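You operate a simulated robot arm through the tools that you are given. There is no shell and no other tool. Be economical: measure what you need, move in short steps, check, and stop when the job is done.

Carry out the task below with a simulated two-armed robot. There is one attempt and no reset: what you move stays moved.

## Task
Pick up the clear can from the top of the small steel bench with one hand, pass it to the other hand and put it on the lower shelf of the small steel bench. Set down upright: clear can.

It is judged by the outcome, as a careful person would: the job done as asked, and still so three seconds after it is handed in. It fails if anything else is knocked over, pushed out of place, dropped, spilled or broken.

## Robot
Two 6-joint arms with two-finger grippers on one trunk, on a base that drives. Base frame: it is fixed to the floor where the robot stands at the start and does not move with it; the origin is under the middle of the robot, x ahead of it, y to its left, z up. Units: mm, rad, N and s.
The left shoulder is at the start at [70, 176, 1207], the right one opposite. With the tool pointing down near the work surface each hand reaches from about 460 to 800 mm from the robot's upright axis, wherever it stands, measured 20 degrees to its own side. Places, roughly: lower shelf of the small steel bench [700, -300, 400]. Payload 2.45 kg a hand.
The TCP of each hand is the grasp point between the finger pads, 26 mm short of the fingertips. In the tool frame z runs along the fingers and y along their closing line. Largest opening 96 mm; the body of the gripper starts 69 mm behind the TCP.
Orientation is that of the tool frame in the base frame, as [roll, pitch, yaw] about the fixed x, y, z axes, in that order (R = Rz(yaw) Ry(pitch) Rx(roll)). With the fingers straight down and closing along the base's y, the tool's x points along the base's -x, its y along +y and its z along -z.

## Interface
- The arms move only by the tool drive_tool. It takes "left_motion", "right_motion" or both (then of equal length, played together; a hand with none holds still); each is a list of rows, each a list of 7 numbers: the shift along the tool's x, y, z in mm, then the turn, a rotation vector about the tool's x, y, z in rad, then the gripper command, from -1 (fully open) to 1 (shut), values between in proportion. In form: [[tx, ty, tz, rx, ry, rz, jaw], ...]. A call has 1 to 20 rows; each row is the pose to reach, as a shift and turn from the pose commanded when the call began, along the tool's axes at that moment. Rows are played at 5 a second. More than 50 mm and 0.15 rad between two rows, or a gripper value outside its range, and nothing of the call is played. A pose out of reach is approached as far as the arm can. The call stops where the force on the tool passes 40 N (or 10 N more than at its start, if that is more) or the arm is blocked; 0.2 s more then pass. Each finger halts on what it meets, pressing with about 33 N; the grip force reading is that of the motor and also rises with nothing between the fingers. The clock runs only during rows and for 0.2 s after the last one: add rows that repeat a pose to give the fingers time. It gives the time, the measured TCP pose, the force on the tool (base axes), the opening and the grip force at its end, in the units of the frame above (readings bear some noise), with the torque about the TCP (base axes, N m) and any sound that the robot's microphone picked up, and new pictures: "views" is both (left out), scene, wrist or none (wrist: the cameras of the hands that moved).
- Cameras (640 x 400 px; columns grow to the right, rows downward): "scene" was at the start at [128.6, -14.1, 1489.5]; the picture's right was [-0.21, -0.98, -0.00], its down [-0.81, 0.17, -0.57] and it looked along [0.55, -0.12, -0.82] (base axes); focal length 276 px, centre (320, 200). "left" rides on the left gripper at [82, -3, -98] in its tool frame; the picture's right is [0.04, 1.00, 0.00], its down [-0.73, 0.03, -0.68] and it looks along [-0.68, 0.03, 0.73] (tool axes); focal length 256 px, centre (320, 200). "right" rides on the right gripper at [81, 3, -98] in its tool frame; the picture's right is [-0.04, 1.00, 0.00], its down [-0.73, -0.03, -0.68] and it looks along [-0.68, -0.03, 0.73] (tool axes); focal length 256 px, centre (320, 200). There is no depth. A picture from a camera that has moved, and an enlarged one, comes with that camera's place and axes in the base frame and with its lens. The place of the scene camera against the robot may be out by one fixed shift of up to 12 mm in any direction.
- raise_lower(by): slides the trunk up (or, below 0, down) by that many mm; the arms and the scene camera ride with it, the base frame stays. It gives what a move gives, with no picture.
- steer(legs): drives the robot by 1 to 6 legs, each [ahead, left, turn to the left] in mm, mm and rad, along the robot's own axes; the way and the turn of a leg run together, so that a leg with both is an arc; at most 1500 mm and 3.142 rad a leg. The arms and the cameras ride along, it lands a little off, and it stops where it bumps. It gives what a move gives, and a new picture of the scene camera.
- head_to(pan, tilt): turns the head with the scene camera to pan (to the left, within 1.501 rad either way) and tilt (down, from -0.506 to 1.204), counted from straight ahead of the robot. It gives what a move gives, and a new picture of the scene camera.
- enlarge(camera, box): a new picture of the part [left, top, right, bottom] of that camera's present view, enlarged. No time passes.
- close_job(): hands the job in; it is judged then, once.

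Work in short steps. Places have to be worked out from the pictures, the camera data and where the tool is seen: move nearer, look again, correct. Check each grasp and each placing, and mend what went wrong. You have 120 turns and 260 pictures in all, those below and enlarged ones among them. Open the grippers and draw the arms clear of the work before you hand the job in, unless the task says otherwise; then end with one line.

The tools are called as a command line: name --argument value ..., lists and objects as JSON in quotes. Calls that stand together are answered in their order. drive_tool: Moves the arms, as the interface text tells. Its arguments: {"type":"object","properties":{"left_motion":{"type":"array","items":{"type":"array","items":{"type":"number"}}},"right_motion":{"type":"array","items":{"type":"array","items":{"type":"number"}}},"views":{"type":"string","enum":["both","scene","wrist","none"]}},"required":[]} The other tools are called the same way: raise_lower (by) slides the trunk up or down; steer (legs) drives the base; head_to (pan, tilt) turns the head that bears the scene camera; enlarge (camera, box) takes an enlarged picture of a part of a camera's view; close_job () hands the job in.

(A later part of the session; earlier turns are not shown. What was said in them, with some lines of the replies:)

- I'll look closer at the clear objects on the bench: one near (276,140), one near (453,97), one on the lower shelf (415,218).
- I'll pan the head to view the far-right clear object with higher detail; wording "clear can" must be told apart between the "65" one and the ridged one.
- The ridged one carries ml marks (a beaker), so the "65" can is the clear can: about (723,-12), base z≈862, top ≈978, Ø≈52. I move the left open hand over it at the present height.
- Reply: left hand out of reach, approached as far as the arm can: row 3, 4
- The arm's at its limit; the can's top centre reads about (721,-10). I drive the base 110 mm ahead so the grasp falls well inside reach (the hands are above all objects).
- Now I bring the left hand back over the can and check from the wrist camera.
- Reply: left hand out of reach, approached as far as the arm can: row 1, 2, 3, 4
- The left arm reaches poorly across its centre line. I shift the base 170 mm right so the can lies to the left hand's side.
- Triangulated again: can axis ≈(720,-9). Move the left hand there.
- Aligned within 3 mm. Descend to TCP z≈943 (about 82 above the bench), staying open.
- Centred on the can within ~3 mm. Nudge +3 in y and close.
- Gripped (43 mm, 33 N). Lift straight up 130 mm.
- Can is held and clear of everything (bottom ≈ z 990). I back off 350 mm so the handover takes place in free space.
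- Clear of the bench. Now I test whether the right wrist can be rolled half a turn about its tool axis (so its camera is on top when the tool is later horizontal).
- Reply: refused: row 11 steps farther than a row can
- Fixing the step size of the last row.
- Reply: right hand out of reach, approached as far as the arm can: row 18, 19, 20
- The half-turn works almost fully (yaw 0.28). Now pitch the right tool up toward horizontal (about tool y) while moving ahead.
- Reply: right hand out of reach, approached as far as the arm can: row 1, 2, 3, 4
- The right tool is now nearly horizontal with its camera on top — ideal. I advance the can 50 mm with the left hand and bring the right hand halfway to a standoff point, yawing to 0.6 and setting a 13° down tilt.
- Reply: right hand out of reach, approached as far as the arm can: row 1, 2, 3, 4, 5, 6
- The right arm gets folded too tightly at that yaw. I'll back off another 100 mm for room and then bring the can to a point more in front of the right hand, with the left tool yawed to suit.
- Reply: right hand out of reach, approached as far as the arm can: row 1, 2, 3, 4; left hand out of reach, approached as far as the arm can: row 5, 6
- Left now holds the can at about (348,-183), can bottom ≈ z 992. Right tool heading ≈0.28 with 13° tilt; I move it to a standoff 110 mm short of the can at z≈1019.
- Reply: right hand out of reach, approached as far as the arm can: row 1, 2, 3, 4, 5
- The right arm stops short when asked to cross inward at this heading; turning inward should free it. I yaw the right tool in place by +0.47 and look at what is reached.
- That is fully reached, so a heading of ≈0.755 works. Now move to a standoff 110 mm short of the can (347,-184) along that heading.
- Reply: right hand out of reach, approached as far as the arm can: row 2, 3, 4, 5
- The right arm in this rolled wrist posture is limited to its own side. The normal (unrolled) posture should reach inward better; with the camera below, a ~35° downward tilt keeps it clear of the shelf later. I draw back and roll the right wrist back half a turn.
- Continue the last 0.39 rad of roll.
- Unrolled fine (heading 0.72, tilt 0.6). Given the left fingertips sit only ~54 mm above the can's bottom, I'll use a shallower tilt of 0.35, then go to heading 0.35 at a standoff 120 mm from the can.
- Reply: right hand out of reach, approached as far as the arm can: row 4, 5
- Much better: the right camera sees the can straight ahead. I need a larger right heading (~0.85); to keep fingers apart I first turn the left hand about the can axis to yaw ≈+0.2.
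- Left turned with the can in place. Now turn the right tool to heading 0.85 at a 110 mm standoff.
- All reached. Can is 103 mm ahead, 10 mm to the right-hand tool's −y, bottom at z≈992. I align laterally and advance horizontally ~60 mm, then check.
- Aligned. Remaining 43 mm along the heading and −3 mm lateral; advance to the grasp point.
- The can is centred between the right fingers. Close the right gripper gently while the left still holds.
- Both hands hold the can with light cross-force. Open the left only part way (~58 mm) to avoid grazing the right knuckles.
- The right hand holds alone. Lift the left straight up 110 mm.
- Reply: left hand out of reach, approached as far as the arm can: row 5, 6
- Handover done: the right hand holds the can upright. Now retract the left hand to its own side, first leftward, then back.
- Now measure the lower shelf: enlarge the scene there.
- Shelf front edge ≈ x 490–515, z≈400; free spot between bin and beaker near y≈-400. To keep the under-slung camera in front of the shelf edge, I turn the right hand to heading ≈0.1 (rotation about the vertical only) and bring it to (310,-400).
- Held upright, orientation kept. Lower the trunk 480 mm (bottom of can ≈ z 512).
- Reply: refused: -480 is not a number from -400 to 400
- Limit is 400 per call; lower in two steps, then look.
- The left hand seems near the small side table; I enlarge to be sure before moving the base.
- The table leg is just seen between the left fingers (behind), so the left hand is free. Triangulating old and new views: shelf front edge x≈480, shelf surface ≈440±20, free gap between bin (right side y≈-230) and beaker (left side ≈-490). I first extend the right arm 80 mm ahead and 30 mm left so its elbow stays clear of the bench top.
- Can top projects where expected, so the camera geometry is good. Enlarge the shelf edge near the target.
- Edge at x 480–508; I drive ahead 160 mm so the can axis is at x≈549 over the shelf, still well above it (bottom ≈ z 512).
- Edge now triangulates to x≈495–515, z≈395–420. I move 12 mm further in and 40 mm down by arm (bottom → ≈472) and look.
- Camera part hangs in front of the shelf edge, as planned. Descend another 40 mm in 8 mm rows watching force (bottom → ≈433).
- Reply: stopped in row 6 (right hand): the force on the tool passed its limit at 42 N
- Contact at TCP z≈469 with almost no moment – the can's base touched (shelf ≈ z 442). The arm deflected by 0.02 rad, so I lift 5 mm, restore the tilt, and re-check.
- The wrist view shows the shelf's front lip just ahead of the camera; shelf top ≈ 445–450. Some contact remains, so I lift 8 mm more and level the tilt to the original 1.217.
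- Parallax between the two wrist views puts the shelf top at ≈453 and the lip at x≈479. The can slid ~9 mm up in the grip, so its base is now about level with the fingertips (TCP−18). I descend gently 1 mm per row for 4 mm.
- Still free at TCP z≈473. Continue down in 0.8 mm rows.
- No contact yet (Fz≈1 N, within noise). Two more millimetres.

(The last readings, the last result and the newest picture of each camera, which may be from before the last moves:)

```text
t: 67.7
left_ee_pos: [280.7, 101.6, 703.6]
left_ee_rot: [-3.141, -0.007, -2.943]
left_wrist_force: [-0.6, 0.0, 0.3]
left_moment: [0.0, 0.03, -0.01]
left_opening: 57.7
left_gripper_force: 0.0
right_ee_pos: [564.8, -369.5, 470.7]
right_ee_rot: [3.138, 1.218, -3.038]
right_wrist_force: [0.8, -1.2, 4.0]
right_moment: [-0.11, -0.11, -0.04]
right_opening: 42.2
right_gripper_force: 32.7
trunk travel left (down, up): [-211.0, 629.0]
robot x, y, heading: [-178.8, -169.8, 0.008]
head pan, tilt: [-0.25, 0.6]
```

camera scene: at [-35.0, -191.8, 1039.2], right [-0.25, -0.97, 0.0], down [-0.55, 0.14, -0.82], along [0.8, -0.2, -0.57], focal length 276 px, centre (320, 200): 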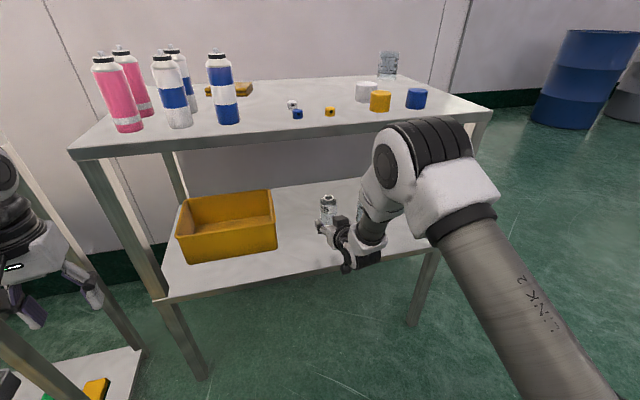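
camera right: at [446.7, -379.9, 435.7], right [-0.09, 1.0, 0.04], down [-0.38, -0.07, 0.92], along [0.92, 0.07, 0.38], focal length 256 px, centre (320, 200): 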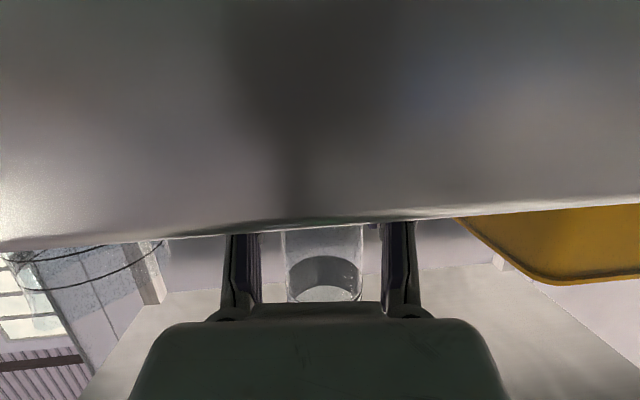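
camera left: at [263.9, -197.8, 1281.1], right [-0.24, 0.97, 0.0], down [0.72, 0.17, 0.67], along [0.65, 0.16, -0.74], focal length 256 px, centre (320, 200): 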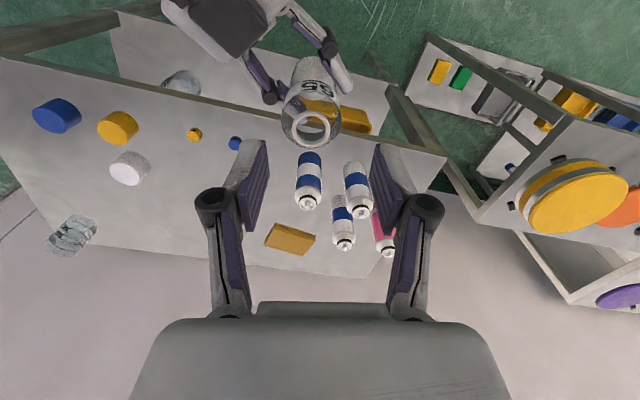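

Light contact at the right fingertip (4 N), with the can's base within a couple of mm of the shelf. Ease up 0.5 mm and open gradually.

drive_tool --right_motion '[[-0.5, 0, -0.2, 0, 0, 0, 1], [-0.5, 0, -0.2, 0, 0, 0, 0.1], [-0.5, 0, -0.2, 0, 0, 0, 0.0], [-0.5, 0, -0.2, 0, 0, 0, -0.1], [-0.5, 0, -0.2, 0, 0, 0, -0.3], [-0.5, 0, -0.2, 0, 0, 0, -0.6], [-0.5, 0, -0.2, 0, 0, 0, -0.9], [-0.5, 0, -0.2, 0, 0, 0, -0.9]]' --views "both"

enlarge --camera "scene" --box '[300, 190, 370, 250]'

```text
t: 69.5
left_ee_pos: [281.7, 102.7, 704.3]
left_ee_rot: [-3.141, -0.009, -2.941]
left_wrist_force: [-0.5, 0.3, 0.1]
left_moment: [-0.02, 0.02, -0.03]
left_opening: 57.7
left_gripper_force: 0.1
right_ee_pos: [564.8, -369.4, 469.5]
right_ee_rot: [3.138, 1.217, -3.04]
right_wrist_force: [-0.7, -0.5, 0.4]
right_moment: [0.03, 0.0, 0.01]
right_opening: 91.1
right_gripper_force: 0.0
trunk travel left (down, up): [-211.0, 629.0]
robot x, y, heading: [-180.7, -171.7, 0.0]
head pan, tilt: [-0.25, 0.6]
camera scene: at [-35.8, -191.9, 1039.3], right [-0.25, -0.97, 0.0], down [-0.55, 0.14, -0.82], along [0.8, -0.2, -0.57], focal length 276 px, centre (320, 200)
camera right: at [446.8, -379.7, 427.7], right [-0.09, 1.0, 0.04], down [-0.38, -0.07, 0.92], along [0.92, 0.07, 0.38], focal length 256 px, centre (320, 200)
```

scene: 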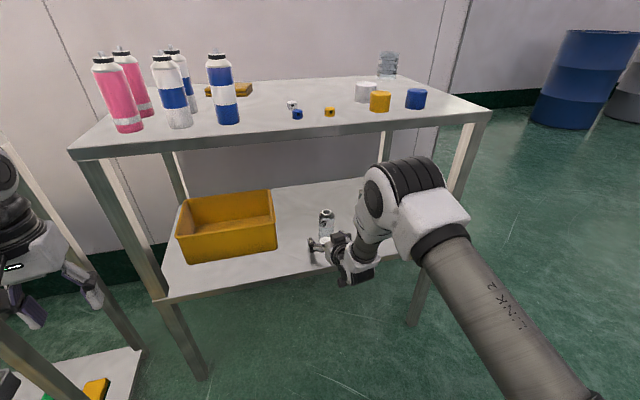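
right: 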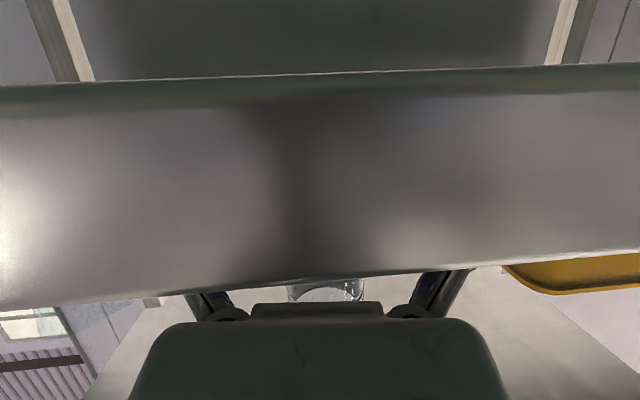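

```text
6.67 times, centred on (335, 220) of scene
camera zoom: at [-35.8, -191.9, 1039.3], right [-0.25, -0.97, 0.0], down [-0.55, 0.14, -0.82], along [0.8, -0.2, -0.57], focal length 1843 px, centre (220, 67)
```

zoom: 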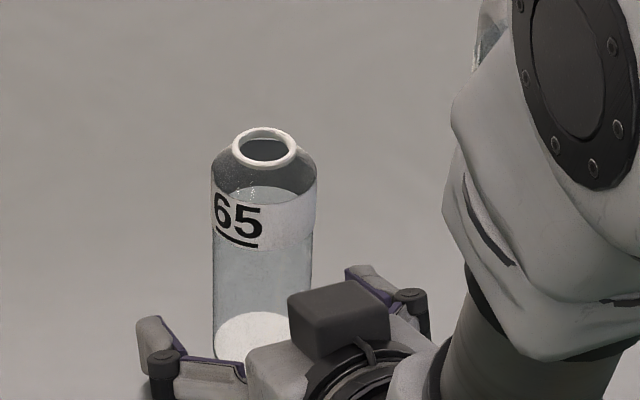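

The can stands upright and free. Withdraw the right hand straight back (horizontal, slightly up).

drive_tool --right_motion '[[3, 0, -15, 0, 0, 0, -0.9], [9, 0, -39, 0, 0, 0, -0.9], [19, 0, -67, 0, 0, 0, -0.9], [30, 0, -95, 0, 0, 0, -0.9], [42, 0, -128, 0, 0, 0, -0.9], [42, 0, -128, 0, 0, 0, -0.9]]'

```text
t: 70.9
left_ee_pos: [281.8, 102.5, 703.7]
left_ee_rot: [-3.141, -0.009, -2.942]
left_wrist_force: [-0.2, -0.3, -0.7]
left_moment: [0.0, 0.0, 0.01]
left_opening: 57.6
left_gripper_force: 0.0
right_ee_pos: [430.3, -384.4, 474.9]
right_ee_rot: [3.138, 1.217, -3.039]
right_wrist_force: [0.6, -0.1, -0.7]
right_moment: [0.0, 0.01, 0.03]
right_opening: 91.3
right_gripper_force: 0.0
trunk travel left (down, up): [-211.0, 629.0]
robot x, y, heading: [-181.8, -170.7, 0.0]
head pan, tilt: [-0.25, 0.6]
camera scene: at [-35.8, -191.9, 1039.3], right [-0.25, -0.97, 0.0], down [-0.55, 0.14, -0.82], along [0.8, -0.2, -0.57], focal length 276 px, centre (320, 200)
camera right: at [312.3, -394.1, 432.2], right [-0.09, 1.0, 0.04], down [-0.38, -0.07, 0.92], along [0.92, 0.07, 0.38], focal length 256 px, centre (320, 200)
```

scene: 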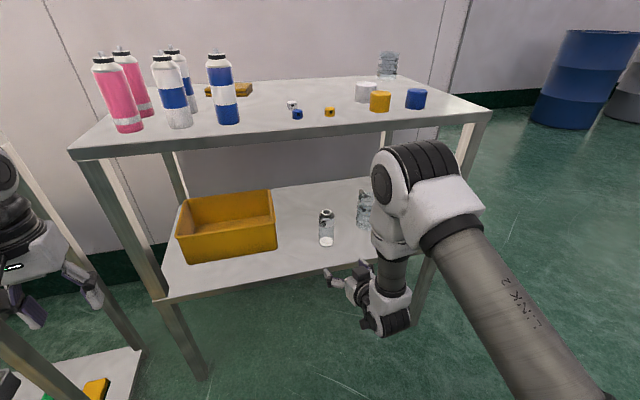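
right: 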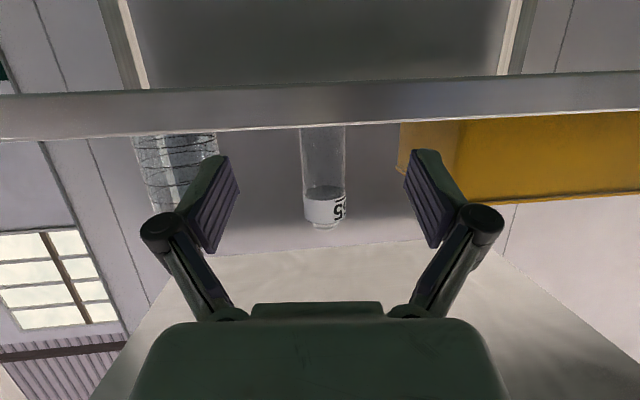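

The can stands upright on the lower shelf, everything else undisturbed. I back the base off 200 mm and open the left gripper fully.

steer --legs '[[-200, 0, 0]]'

drive_tool --left_motion '[[0, 0, 0, 0, 0, 0, -1], [0, 0, 0, 0, 0, 0, -1]]' --right_motion '[[0, 0, 0, 0, 0, 0, -1], [0, 0, 0, 0, 0, 0, -1]]' --views "none"

enlarge --camera "scene" --box '[160, 20, 460, 280]'

```text
t: 72.5
left_ee_pos: [79.2, 102.4, 703.7]
left_ee_rot: [-3.14, -0.006, -2.943]
left_wrist_force: [0.3, 0.0, 0.1]
left_moment: [0.01, -0.02, -0.01]
left_opening: 57.4
left_gripper_force: 0.0
right_ee_pos: [227.2, -384.2, 473.9]
right_ee_rot: [3.137, 1.22, -3.039]
right_wrist_force: [0.2, 0.3, 0.3]
right_moment: [0.0, 0.02, 0.0]
right_opening: 91.1
right_gripper_force: 0.0
trunk travel left (down, up): [-211.0, 629.0]
robot x, y, heading: [-381.2, -170.3, -0.007]
head pan, tilt: [-0.25, 0.6]
camera scene: at [-239.6, -192.0, 1039.5], right [-0.25, -0.97, 0.0], down [-0.55, 0.14, -0.83], along [0.8, -0.2, -0.56], focal length 276 px, centre (320, 200)
```

scene: 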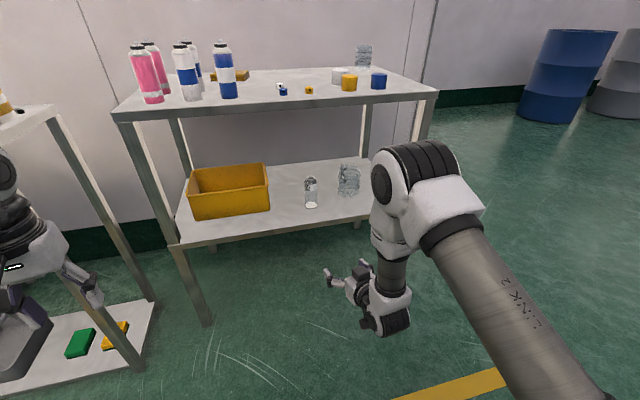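

```text
t: 73.1
left_ee_pos: [77.7, 103.1, 703.6]
left_ee_rot: [3.141, -0.009, -2.942]
left_wrist_force: [0.4, 0.1, -0.2]
left_moment: [0.04, -0.02, 0.0]
left_opening: 96.0
left_gripper_force: 0.1
right_ee_pos: [227.4, -384.8, 474.3]
right_ee_rot: [3.139, 1.215, -3.041]
right_wrist_force: [0.1, 0.1, 0.0]
right_moment: [0.01, 0.02, 0.03]
right_opening: 95.8
right_gripper_force: 0.1
trunk travel left (down, up): [-211.0, 629.0]
robot x, y, heading: [-380.8, -172.4, 0.0]
head pan, tilt: [-0.25, 0.6]
```

```text
1.54 times, centred on (310, 150) of scene
camera zoom: at [-239.0, -192.0, 1039.3], right [-0.25, -0.97, 0.0], down [-0.55, 0.14, -0.82], along [0.8, -0.2, -0.57], focal length 425 px, centre (335, 277)
```

zoom: 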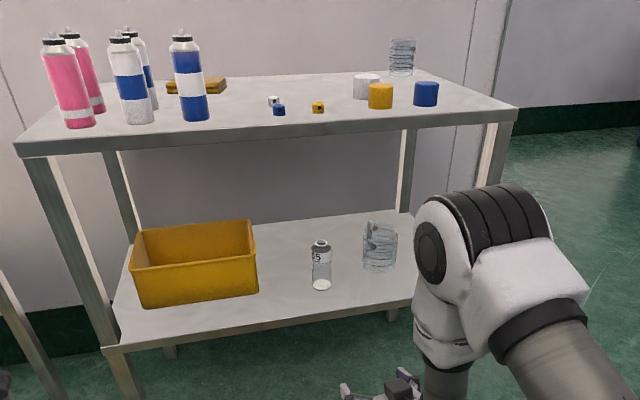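

The can stands upright on the lower shelf, the other objects are where they were, and both grippers are open and clear, so I'm handing in.

close_job

```text
The job is handed in.
```

The clear can (labelled 65) was picked up with the left hand, passed to the right, and set upright on the lower shelf of the small steel bench between the yellow bin and the beaker. Nothing else was moved.
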